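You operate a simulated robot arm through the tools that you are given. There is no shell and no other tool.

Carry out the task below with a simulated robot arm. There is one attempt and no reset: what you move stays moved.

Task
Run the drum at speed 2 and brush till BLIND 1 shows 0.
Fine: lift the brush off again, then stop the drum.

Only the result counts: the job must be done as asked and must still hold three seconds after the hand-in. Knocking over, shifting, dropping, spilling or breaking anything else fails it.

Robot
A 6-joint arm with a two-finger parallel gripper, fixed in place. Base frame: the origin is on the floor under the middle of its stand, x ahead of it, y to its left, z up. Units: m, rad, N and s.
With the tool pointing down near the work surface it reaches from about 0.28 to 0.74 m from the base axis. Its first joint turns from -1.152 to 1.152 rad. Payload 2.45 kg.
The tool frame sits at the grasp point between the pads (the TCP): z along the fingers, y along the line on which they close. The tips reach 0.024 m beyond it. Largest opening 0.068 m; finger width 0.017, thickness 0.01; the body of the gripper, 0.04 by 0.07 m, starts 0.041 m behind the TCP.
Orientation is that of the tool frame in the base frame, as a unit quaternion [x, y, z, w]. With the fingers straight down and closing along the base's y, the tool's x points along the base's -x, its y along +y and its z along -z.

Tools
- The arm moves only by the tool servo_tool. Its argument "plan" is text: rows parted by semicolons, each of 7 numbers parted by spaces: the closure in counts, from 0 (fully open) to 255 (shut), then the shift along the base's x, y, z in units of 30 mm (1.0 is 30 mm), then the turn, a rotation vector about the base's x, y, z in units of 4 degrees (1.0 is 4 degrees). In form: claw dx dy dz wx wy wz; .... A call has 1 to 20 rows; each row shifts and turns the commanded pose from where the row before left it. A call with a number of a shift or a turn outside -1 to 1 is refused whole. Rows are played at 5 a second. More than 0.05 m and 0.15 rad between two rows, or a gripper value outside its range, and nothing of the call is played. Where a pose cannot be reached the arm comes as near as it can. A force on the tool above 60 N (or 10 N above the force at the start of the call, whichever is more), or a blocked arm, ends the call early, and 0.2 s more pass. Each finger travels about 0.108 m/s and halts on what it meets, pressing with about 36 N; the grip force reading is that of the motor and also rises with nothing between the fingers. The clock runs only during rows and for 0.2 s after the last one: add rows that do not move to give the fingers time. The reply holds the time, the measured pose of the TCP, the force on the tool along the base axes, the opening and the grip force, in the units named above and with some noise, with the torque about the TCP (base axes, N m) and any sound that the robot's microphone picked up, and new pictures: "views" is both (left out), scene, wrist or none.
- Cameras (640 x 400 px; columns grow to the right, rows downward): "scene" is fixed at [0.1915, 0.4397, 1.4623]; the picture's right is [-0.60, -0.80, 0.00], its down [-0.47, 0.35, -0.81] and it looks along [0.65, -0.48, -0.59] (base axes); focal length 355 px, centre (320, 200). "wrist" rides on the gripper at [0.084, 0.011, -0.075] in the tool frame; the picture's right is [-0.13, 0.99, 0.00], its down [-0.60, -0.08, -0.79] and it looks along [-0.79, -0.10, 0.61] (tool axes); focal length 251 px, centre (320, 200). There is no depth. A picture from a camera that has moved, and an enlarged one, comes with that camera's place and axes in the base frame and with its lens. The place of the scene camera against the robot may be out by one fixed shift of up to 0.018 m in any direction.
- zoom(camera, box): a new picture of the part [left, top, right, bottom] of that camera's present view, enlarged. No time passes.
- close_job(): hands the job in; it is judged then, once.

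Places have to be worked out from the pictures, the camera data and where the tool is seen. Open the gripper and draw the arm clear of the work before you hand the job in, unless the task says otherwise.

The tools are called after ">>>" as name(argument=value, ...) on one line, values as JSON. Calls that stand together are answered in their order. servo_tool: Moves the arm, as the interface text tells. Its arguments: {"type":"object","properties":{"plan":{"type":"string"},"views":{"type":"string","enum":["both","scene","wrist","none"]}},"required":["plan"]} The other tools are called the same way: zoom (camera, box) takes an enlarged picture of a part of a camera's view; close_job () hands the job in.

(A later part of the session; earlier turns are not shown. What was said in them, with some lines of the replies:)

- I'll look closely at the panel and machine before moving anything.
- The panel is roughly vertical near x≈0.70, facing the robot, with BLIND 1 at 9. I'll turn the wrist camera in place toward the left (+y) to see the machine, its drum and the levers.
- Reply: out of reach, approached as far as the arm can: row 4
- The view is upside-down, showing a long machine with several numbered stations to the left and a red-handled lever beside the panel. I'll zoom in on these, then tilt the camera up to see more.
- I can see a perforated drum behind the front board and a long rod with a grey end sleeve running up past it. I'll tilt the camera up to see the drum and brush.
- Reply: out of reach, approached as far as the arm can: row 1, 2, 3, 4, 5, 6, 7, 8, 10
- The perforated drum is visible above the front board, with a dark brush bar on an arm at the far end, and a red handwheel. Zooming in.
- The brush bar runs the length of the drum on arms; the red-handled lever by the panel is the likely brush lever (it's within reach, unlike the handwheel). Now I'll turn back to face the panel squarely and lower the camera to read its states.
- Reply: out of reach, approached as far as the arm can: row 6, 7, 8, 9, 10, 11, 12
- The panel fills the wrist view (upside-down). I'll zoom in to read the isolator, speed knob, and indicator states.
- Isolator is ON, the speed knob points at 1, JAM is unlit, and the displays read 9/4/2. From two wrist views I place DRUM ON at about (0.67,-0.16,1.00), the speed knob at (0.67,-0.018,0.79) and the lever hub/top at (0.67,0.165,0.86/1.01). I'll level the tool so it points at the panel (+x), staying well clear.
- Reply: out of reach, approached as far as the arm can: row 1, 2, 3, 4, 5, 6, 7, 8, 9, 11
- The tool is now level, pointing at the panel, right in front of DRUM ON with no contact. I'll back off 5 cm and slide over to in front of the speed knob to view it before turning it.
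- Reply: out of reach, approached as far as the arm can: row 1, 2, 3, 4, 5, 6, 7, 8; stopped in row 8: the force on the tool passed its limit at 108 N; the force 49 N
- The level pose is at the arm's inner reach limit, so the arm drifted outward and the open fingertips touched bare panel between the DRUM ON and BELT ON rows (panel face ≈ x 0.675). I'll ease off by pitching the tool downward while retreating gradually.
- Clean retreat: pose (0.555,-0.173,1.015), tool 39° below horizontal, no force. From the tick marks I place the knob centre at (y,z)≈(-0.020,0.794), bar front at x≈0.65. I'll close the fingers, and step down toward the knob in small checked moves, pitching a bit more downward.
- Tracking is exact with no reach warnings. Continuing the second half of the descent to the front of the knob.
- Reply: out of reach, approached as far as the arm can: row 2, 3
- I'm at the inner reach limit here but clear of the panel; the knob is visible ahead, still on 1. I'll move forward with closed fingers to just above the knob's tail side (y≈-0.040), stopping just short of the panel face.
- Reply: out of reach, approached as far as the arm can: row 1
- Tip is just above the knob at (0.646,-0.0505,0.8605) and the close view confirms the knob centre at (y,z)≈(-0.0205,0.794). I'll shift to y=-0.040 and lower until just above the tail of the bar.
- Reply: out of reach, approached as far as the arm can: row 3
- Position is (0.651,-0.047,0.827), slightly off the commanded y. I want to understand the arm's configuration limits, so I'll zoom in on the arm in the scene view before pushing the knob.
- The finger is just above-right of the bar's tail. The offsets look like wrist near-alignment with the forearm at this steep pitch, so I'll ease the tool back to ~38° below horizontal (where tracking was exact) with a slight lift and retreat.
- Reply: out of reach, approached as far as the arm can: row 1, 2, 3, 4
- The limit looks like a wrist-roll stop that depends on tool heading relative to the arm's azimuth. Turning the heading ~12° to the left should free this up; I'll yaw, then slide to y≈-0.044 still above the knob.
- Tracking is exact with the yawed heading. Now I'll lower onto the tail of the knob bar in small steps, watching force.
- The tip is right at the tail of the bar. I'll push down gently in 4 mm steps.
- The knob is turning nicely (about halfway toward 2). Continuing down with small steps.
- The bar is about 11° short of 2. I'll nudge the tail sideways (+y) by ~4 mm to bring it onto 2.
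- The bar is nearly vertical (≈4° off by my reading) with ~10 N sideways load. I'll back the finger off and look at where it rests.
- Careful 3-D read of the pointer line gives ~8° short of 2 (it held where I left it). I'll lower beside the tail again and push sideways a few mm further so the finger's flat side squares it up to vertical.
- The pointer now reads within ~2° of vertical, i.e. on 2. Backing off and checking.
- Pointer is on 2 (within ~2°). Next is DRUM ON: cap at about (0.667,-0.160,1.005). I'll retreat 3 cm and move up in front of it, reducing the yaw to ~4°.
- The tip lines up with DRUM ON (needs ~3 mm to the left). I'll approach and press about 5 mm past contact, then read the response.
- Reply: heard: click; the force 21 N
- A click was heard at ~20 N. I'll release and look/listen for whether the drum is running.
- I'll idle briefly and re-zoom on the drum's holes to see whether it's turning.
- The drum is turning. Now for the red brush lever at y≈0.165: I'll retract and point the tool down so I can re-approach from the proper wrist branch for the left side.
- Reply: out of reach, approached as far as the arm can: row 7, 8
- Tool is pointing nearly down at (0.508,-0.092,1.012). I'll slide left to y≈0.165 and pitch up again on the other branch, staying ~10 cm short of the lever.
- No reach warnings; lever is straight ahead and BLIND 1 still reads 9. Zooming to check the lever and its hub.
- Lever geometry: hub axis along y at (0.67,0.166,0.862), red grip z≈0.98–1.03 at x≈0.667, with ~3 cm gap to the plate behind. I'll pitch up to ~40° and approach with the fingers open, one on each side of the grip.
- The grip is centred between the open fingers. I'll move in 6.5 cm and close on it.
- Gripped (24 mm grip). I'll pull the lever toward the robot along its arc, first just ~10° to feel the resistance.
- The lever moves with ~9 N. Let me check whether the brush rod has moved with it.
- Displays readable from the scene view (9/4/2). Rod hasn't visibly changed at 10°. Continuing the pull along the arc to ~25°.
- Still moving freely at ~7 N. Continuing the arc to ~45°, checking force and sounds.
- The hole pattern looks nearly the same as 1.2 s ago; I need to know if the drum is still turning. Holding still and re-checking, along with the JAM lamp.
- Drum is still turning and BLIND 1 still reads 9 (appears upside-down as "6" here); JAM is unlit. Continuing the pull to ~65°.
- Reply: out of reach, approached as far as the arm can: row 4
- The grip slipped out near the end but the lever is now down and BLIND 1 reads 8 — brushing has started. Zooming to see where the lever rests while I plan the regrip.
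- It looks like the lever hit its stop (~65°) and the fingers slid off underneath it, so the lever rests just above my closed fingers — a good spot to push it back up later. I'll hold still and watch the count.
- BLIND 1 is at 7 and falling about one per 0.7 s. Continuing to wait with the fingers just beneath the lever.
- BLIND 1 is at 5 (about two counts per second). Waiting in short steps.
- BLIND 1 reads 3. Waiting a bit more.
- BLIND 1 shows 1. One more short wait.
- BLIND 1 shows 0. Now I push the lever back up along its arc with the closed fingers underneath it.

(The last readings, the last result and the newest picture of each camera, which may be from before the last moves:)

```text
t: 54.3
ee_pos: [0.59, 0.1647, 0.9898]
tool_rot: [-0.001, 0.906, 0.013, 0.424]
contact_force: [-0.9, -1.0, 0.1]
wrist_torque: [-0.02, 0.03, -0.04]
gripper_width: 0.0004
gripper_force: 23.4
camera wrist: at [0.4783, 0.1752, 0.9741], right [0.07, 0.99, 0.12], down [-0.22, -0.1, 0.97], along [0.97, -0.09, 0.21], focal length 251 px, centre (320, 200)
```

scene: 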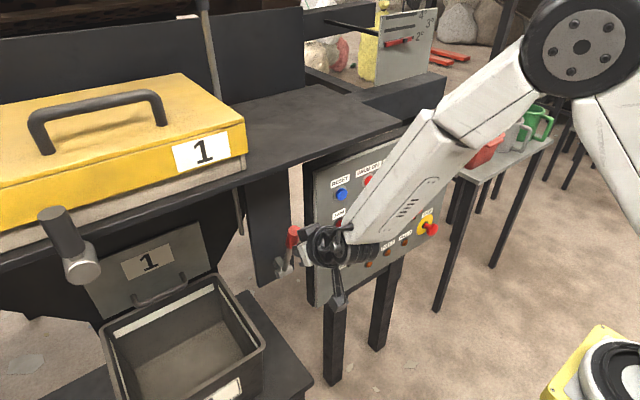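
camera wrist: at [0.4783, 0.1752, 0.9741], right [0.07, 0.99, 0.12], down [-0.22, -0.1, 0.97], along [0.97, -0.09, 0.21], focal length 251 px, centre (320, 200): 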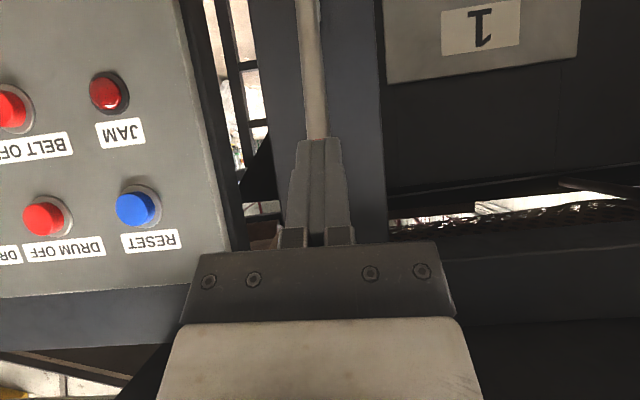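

The lever is following up (about 20° from vertical). Finishing the push to vertical.

>>> servo_tool(plan="255 0.71 0 0.24 0 0 0; 255 0.72 0 0.12 0 0 0; 255 0.1 0 0 0 0 0; 255 0 0 0 0 0 0", views="both")

```text
t: 55.3
ee_pos: [0.6333, 0.1661, 0.999]
tool_rot: [-0.002, 0.907, 0.014, 0.421]
contact_force: [-38.0, -0.5, 13.2]
wrist_torque: [0.16, 0.05, -0.05]
gripper_width: 0.0005
gripper_force: 24.0
camera wrist: at [0.5211, 0.1753, 0.9844], right [0.07, 0.99, 0.12], down [-0.21, -0.1, 0.97], along [0.97, -0.09, 0.21], focal length 251 px, centre (320, 200)
```

scene: 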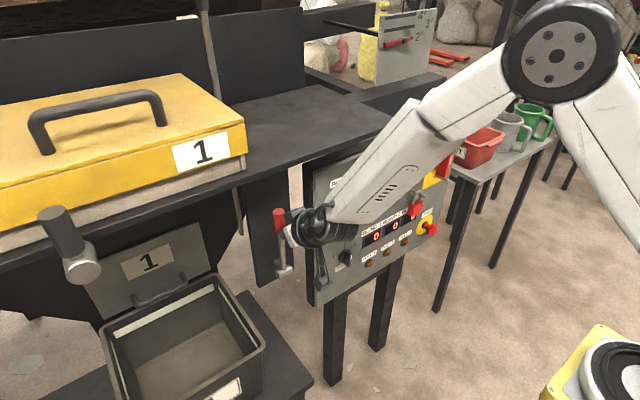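
wrist: 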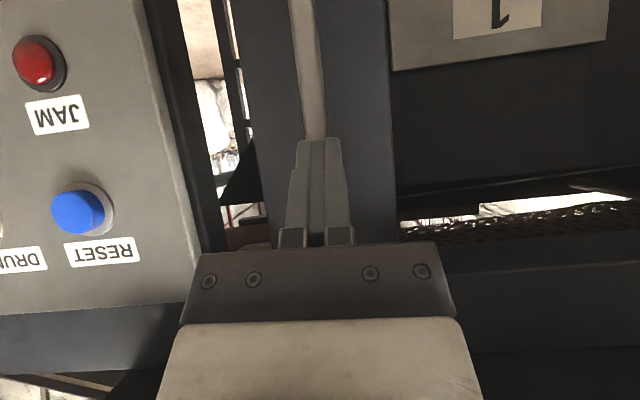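

38 N against its stop: the lever is fully up. I'll back off, check it stays up and check the display.

>>> servo_tool(plan="255 -0.5 0 0 0 0 0; 255 -0.7 0 0 0 0 0; 255 0 0 0 0 0 0", views="both")

>>> zoom(camera="scene", box=[230, 170, 460, 300])

>>> zoom(camera="wrist", box=[240, 0, 420, 250])

```text
t: 56.1
ee_pos: [0.6009, 0.1656, 1.0003]
tool_rot: [-0.002, 0.906, 0.014, 0.424]
contact_force: [0.0, -0.9, 0.4]
wrist_torque: [0.0, 0.0, 0.0]
gripper_width: 0.0002
gripper_force: 23.6
camera wrist: at [0.4885, 0.1748, 0.9851], right [0.07, 0.99, 0.12], down [-0.22, -0.1, 0.97], along [0.97, -0.09, 0.21], focal length 251 px, centre (320, 200)
```

scene: 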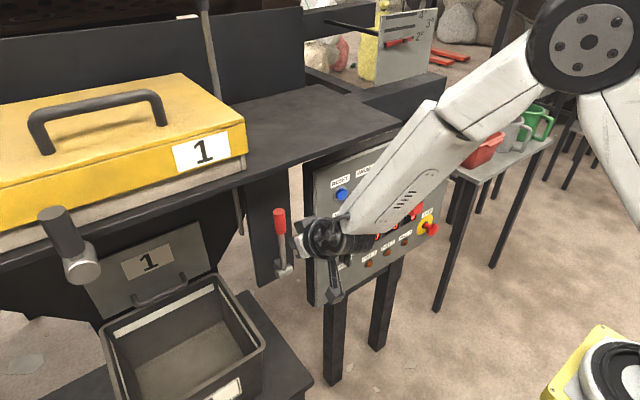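
wrist: 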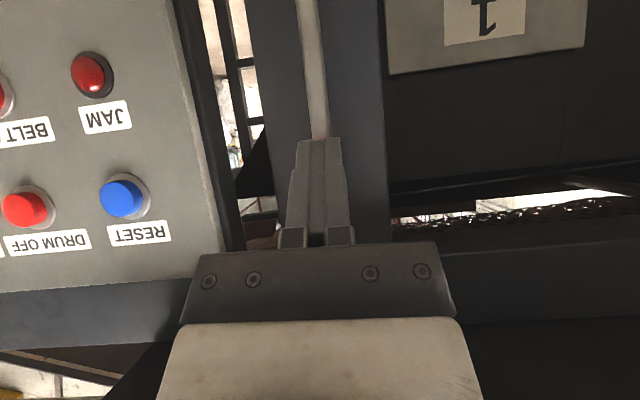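

```text
2.78 times, centred on (345, 235) of scene
camera zoom: at [0.1915, 0.4397, 1.4623], right [-0.6, -0.8, 0.0], down [-0.47, 0.35, -0.81], along [0.65, -0.48, -0.59], focal length 988 px, centre (250, 103)
```

zoom: 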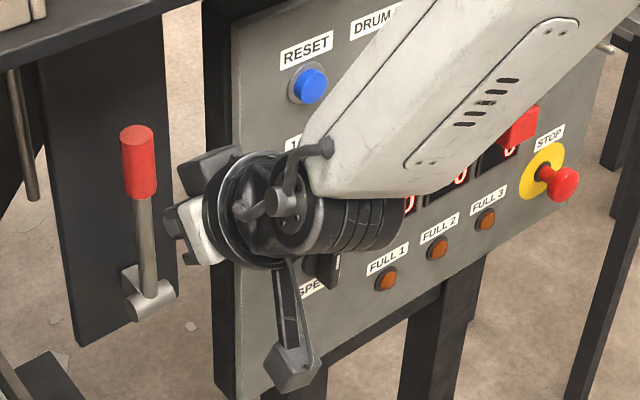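

```text
1.60 times, centred on (330, 125) of wrist
camera zoom: at [0.4885, 0.1748, 0.9851], right [0.07, 0.99, 0.12], down [-0.22, -0.1, 0.97], along [0.97, -0.09, 0.21], focal length 402 px, centre (304, 320)
```

zoom: 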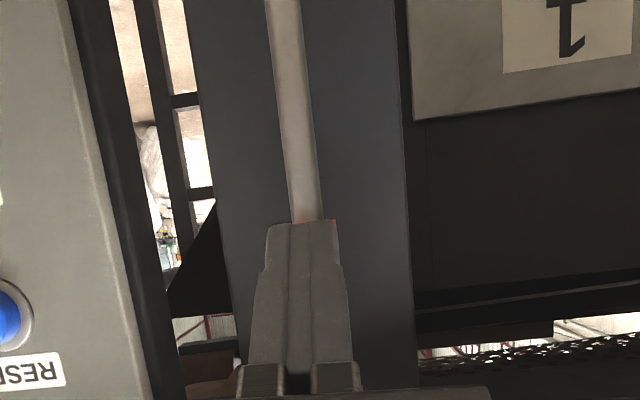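

The lever stays upright and all BLIND displays show 0. Now over to DRUM OFF (≈(0.667,-0.080,1.004)); I'll retreat, slide right and yaw ~20° right to remain on this wrist branch.

>>> servo_tool(plan="255 -0.6 0 0 0 0 0; 255 0 -0.9 0.05 0 0 -0.556; 255 0 -0.9 0.05 0 0 -0.556; 255 0 -0.9 0.05 0 0 -0.556; 255 0 -0.9 0.05 0 0 -0.556; 255 0 -0.9 0.05 0 0 -0.556; 255 0 -0.9 0.05 0 0 -0.556; 255 0 -0.9 0.05 0 0 -0.556; 255 0 -0.9 0.05 0 0 -0.556; 255 0 -0.9 0.05 0 0 -0.556; 255 0 0 0 0 0 0", views="both")

```text
t: 58.5
ee_pos: [0.5824, -0.078, 1.0141]
tool_rot: [0.155, 0.893, -0.059, 0.419]
contact_force: [0.3, -0.9, 0.3]
wrist_torque: [-0.01, 0.01, 0.01]
gripper_width: 0.0
gripper_force: 23.7
camera wrist: at [0.4799, -0.0314, 0.9986], right [0.4, 0.91, 0.12], down [-0.24, -0.02, 0.97], along [0.88, -0.42, 0.21], focal length 251 px, centre (320, 200)
```

scene: 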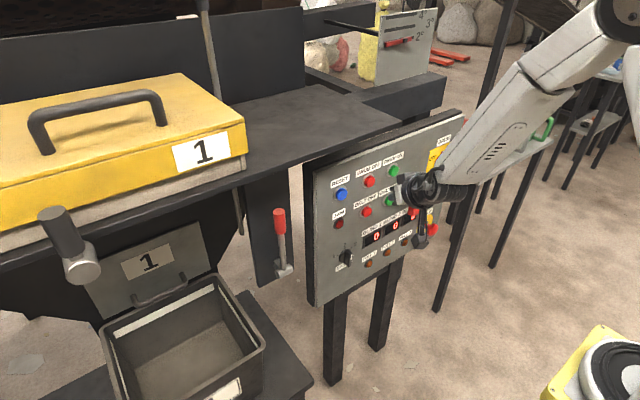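
wrist: 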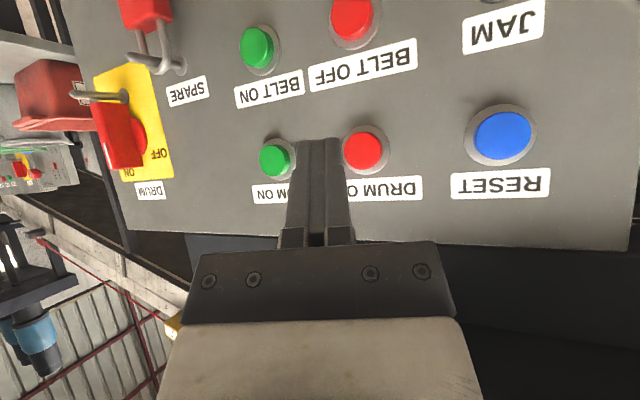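

Aligned with DRUM OFF (I compute its cap at (0.667,-0.081,1.0055)). Moving in to press ~5 mm past contact.

>>> servo_tool(plan="255 0.9 0 0 0 0 0; 255 0.8 0 0 0 0 0; 255 0.25 0 0 0 0 0; 255 0.1 0 0 0 0 0; 255 0.07 0 0 0 0 0; 255 0 0 0 0 0 0", views="both")

```text
t: 59.9
ee_pos: [0.6449, -0.0783, 1.0128]
tool_rot: [0.156, 0.893, -0.06, 0.418]
contact_force: [-11.4, -0.8, 2.3]
wrist_torque: [0.01, 0.03, 0.01]
gripper_width: 0.0
gripper_force: 23.6
heard: click
camera wrist: at [0.5423, -0.031, 0.9979], right [0.4, 0.91, 0.12], down [-0.24, -0.02, 0.97], along [0.88, -0.42, 0.21], focal length 251 px, centre (320, 200)
```

scene: 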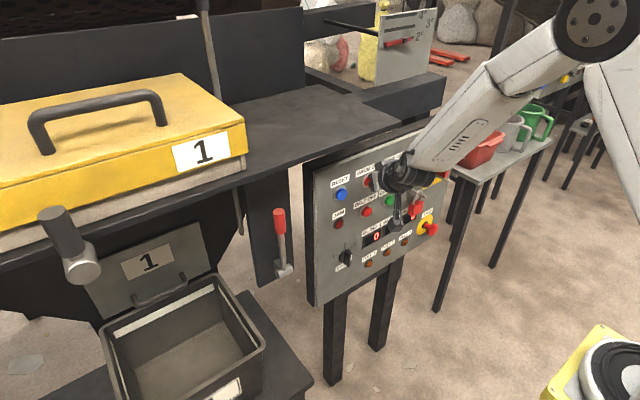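
wrist: 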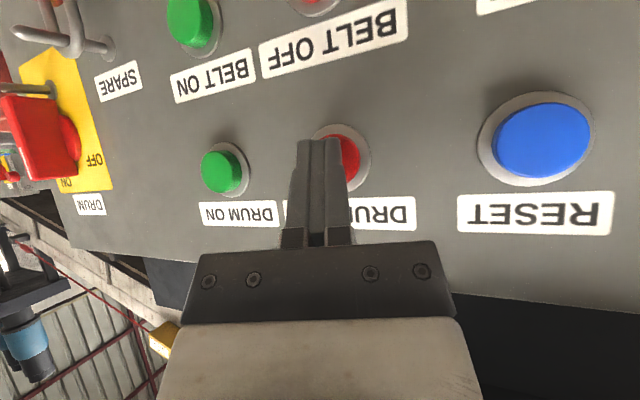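

Click heard on DRUM OFF. I'll back off and verify the drum has stopped.

>>> servo_tool(plan="255 -0.6 0 0 0 0 0; 255 -0.8 0 0 0 0 0; 255 -0.8 0 0 0 0 0; 255 0 0 0 0 0 0", views="both")

>>> zoom(camera="scene", box=[0, 0, 260, 100])

>>> zoom(camera="scene", box=[230, 120, 460, 300])

```text
t: 60.9
ee_pos: [0.5799, -0.0783, 1.0134]
tool_rot: [0.155, 0.893, -0.059, 0.418]
contact_force: [0.2, 0.6, 0.1]
wrist_torque: [0.0, -0.03, 0.04]
gripper_width: 0.0
gripper_force: 23.6
camera wrist: at [0.4776, -0.0311, 0.9984], right [0.4, 0.91, 0.12], down [-0.24, -0.02, 0.97], along [0.88, -0.42, 0.21], focal length 251 px, centre (320, 200)
```

scene: 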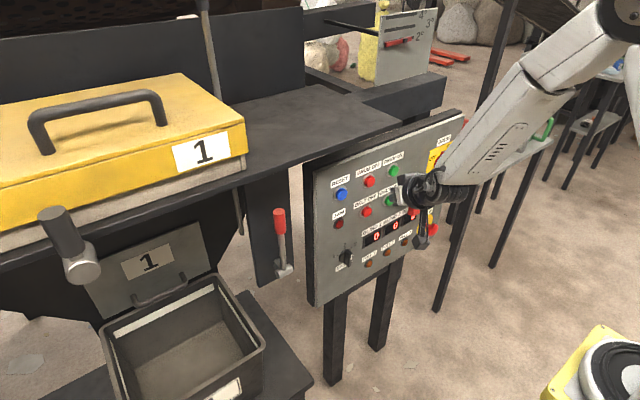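
wrist: 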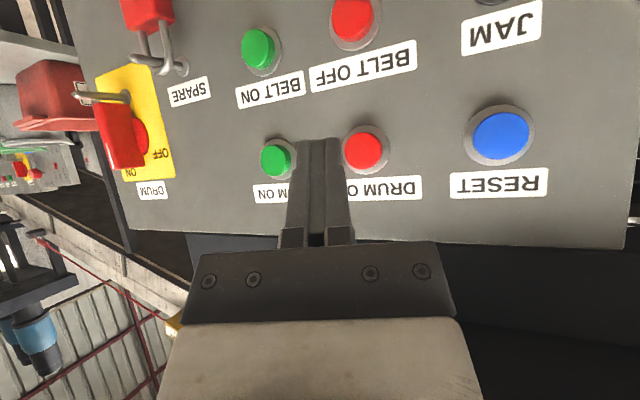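

```text
2.46 times, centred on (130, 50) of scene
camera zoom: at [0.1915, 0.4397, 1.4623], right [-0.6, -0.8, 0.0], down [-0.47, 0.35, -0.81], along [0.65, -0.48, -0.59], focal length 874 px, centre (788, 569)
```

zoom: 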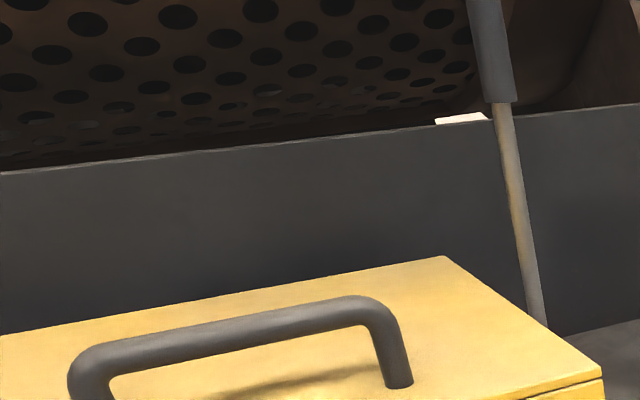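

```text
2.22 times, centred on (345, 210) of scene
camera zoom: at [0.1915, 0.4397, 1.4623], right [-0.6, -0.8, 0.0], down [-0.47, 0.35, -0.81], along [0.65, -0.48, -0.59], focal length 789 px, centre (264, 178)
```

zoom: 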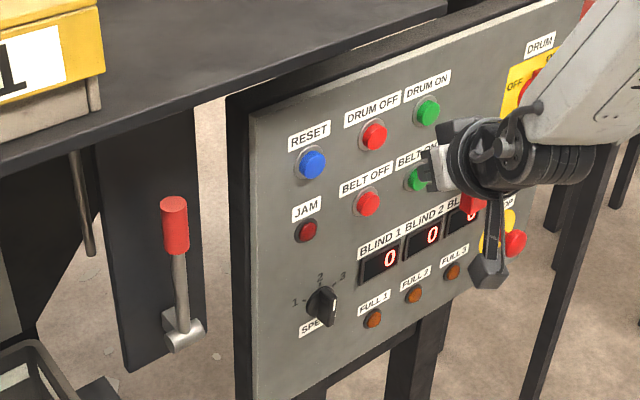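

Lever is back in its original upright position, displays read 0/0/0. I'll draw the arm clear, open the gripper, and re-check the drum's stillness.

>>> servo_tool(plan="255 -0.4 0 0 0 1 0; 255 -0.4 0 0 0 1 0; 0 -0.3 0 0 0 1 0; 0 -0.3 0 0 0 1 0; 0 -0.3 0 0 0 1 0; 0 -0.3 0 0.2 0 1 0; 0 -0.3 0 0.2 0 1 0; 0 -0.3 0 0.4 0 1 0; 0 -0.3 0 0.4 0 1 0; 0 -0.3 0 0.4 0 1 0; 0 -0.2 0 0.4 0 1 0; 0 0 0 0.4 0 1 0; 0 0 0 0.4 0 0 0", views="both")

>>> zoom(camera="scene", box=[0, 0, 260, 100])

>>> zoom(camera="scene", box=[230, 120, 460, 300])

```text
t: 63.7
ee_pos: [0.4922, -0.082, 1.0917]
tool_rot: [0.122, 0.984, -0.122, 0.053]
contact_force: [0.3, 0.3, -0.1]
wrist_torque: [0.0, 0.0, 0.0]
gripper_width: 0.0677
gripper_force: 0.1
out of reach, approached as far as the arm can: row 5, 6, 7
camera wrist: at [0.4073, -0.0344, 1.1522], right [0.37, 0.9, -0.21], down [0.5, -0.01, 0.86], along [0.78, -0.43, -0.46], focal length 251 px, centre (320, 200)
```

scene: 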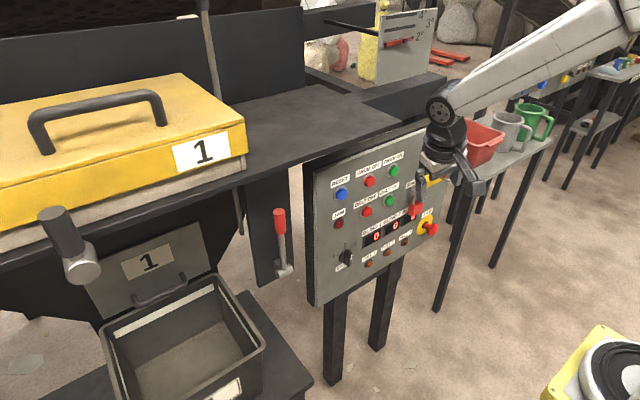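
wrist: 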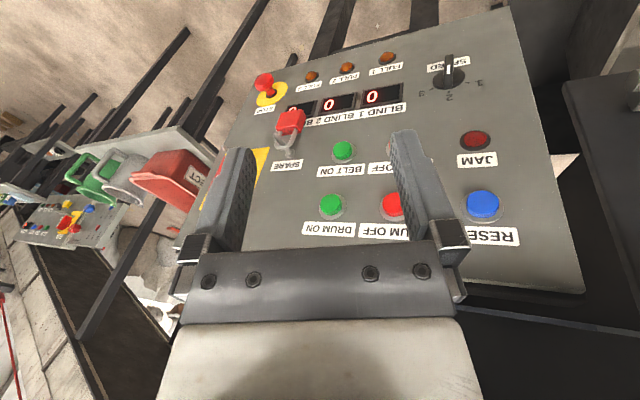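

```text
2.46 times, centred on (130, 50) of scene
camera zoom: at [0.1915, 0.4397, 1.4623], right [-0.6, -0.8, 0.0], down [-0.47, 0.35, -0.81], along [0.65, -0.48, -0.59], focal length 874 px, centre (788, 569)
```

zoom: 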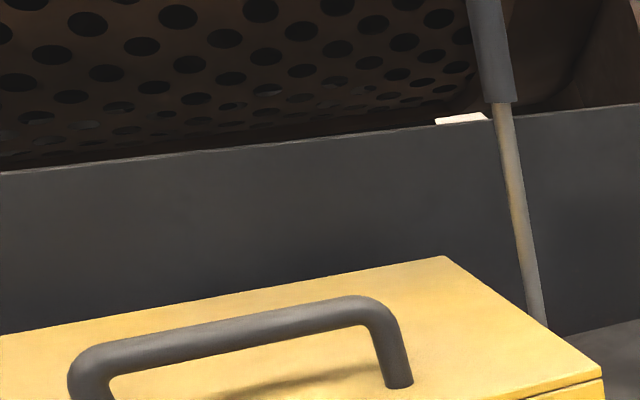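

```text
2.22 times, centred on (345, 210) of scene
camera zoom: at [0.1915, 0.4397, 1.4623], right [-0.6, -0.8, 0.0], down [-0.47, 0.35, -0.81], along [0.65, -0.48, -0.59], focal length 789 px, centre (264, 178)
```

zoom: 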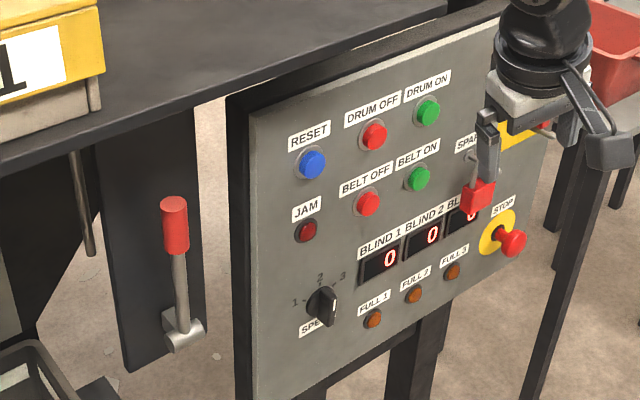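

The drum pattern is unchanged over ~3 s — stopped. One more small retreat and a final short-interval check that the drum is still, the lever up and the display 0.

>>> servo_tool(plan="0 -0.3 0 0.6 0 0 0; 0 -0.3 0 0.6 0 0 0; 0 -0.2 0 0.6 0 0 0; 0 0 0 0 0 0 0", views="both")

>>> zoom(camera="scene", box=[0, 0, 260, 100])

>>> zoom(camera="wrist", box=[240, 20, 640, 260])

```text
t: 64.7
ee_pos: [0.4675, -0.0819, 1.1464]
tool_rot: [0.121, 0.984, -0.122, 0.054]
contact_force: [-0.2, -0.8, 0.2]
wrist_torque: [-0.01, 0.0, 0.0]
gripper_width: 0.0678
gripper_force: 0.1
camera wrist: at [0.3828, -0.0336, 1.2056], right [0.38, 0.9, -0.21], down [0.5, -0.01, 0.86], along [0.78, -0.43, -0.46], focal length 251 px, centre (320, 200)
```

scene: 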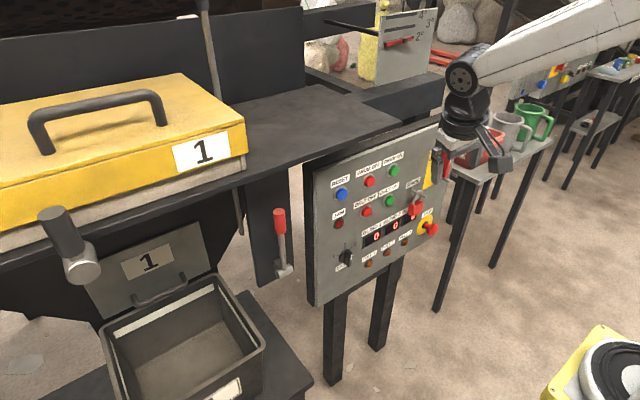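
wrist: 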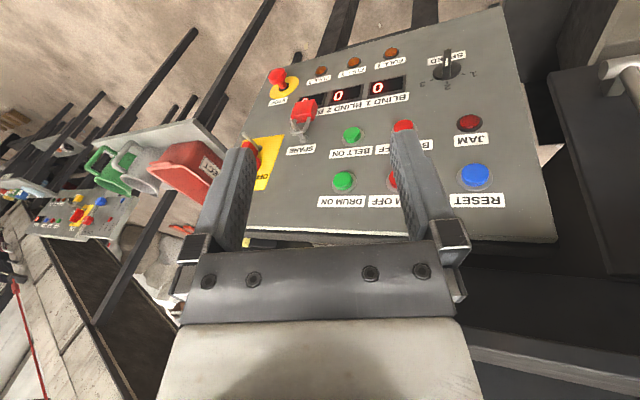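

```text
2.46 times, centred on (130, 50) of scene
camera zoom: at [0.1915, 0.4397, 1.4623], right [-0.6, -0.8, 0.0], down [-0.47, 0.35, -0.81], along [0.65, -0.48, -0.59], focal length 874 px, centre (788, 569)
```

zoom: 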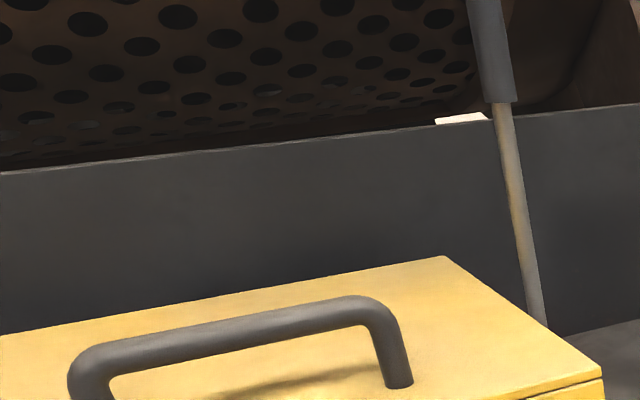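

```text
1.60 times, centred on (440, 140) of wrist
camera zoom: at [0.3828, -0.0336, 1.2056], right [0.38, 0.9, -0.21], down [0.5, -0.01, 0.86], along [0.78, -0.43, -0.46], focal length 402 px, centre (128, 296)
```

zoom: 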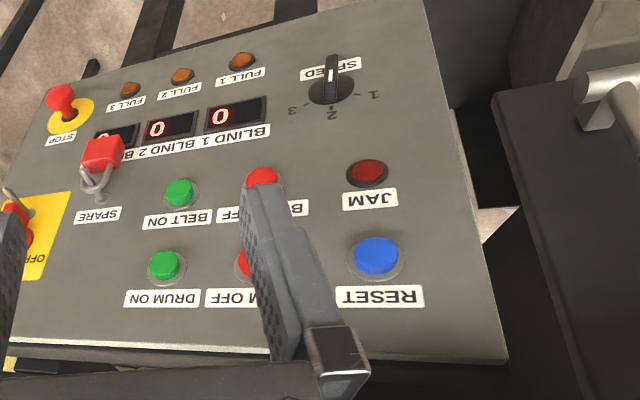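

All reads well. The drum surface looked darker than in an earlier zoom, so I'll compare with the identical zoom box to make sure the brush really lifted.

>>> zoom(camera="scene", box=[0, 0, 240, 60])

>>> zoom(camera="scene", box=[230, 180, 330, 300])

```text
2.67 times, centred on (120, 30) of scene
camera zoom: at [0.1915, 0.4397, 1.4623], right [-0.6, -0.8, 0.0], down [-0.47, 0.35, -0.81], along [0.65, -0.48, -0.59], focal length 947 px, centre (853, 653)
```

zoom: 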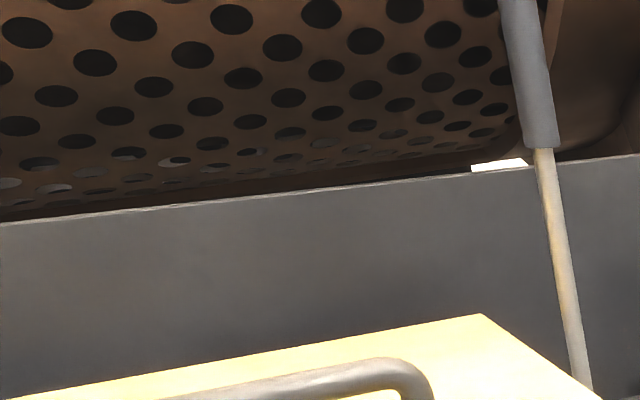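

```text
3.33 times, centred on (280, 240) of scene
camera zoom: at [0.1915, 0.4397, 1.4623], right [-0.6, -0.8, 0.0], down [-0.47, 0.35, -0.81], along [0.65, -0.48, -0.59], focal length 1184 px, centre (453, 67)
```

zoom: 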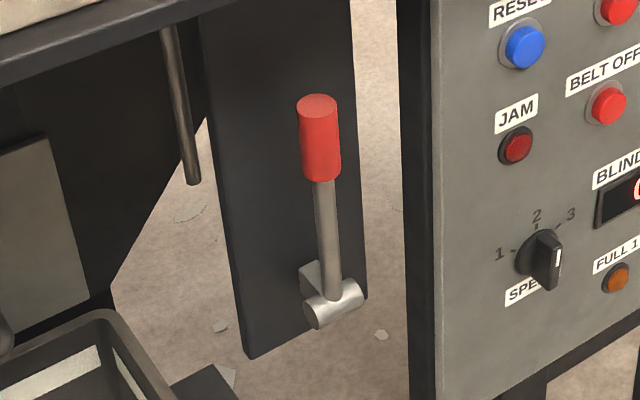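

The brightness difference was only zoom exposure. The lever matches its original upright position exactly, the drum is stopped, speed is on 2, BLIND 1 shows 0, and the gripper is open and clear. Handing in.

>>> close_job()

```text
The job is handed in.
```

The job is done and handed in. I ran the drum at speed 2 and brushed until BLIND 1 showed 0. Then I lifted the brush off and stopped the drum.

- **Speed:** I turned the knob from 1 to 2 before starting; by my reading the pointer sits within about 2° of the 2 mark.
- **Brushing:** I pulled the red lever beside the panel down. BLIND 1 then fell from 9 to 0 in about six seconds. BLIND 2 and BLIND 3 also fell to 0.
- **Brush lift:** I pushed the lever back to its stop, and it matches its starting position in the pictures. I judged the brush as lifted from the lever, since I did not look at the brush itself again afterwards.
- **Drum stop:** I pressed DRUM OFF and heard the click. The drum's hole pattern stayed unchanged for nearly four seconds afterwards.

**Contact with the panel:** early on, the open fingertips pressed against the bare panel between the DRUM ON and BELT ON buttons, peaking at 108 N. I saw nothing shift, and I heard no button click.

At hand-in the gripper was open and the arm was clear of the panel.
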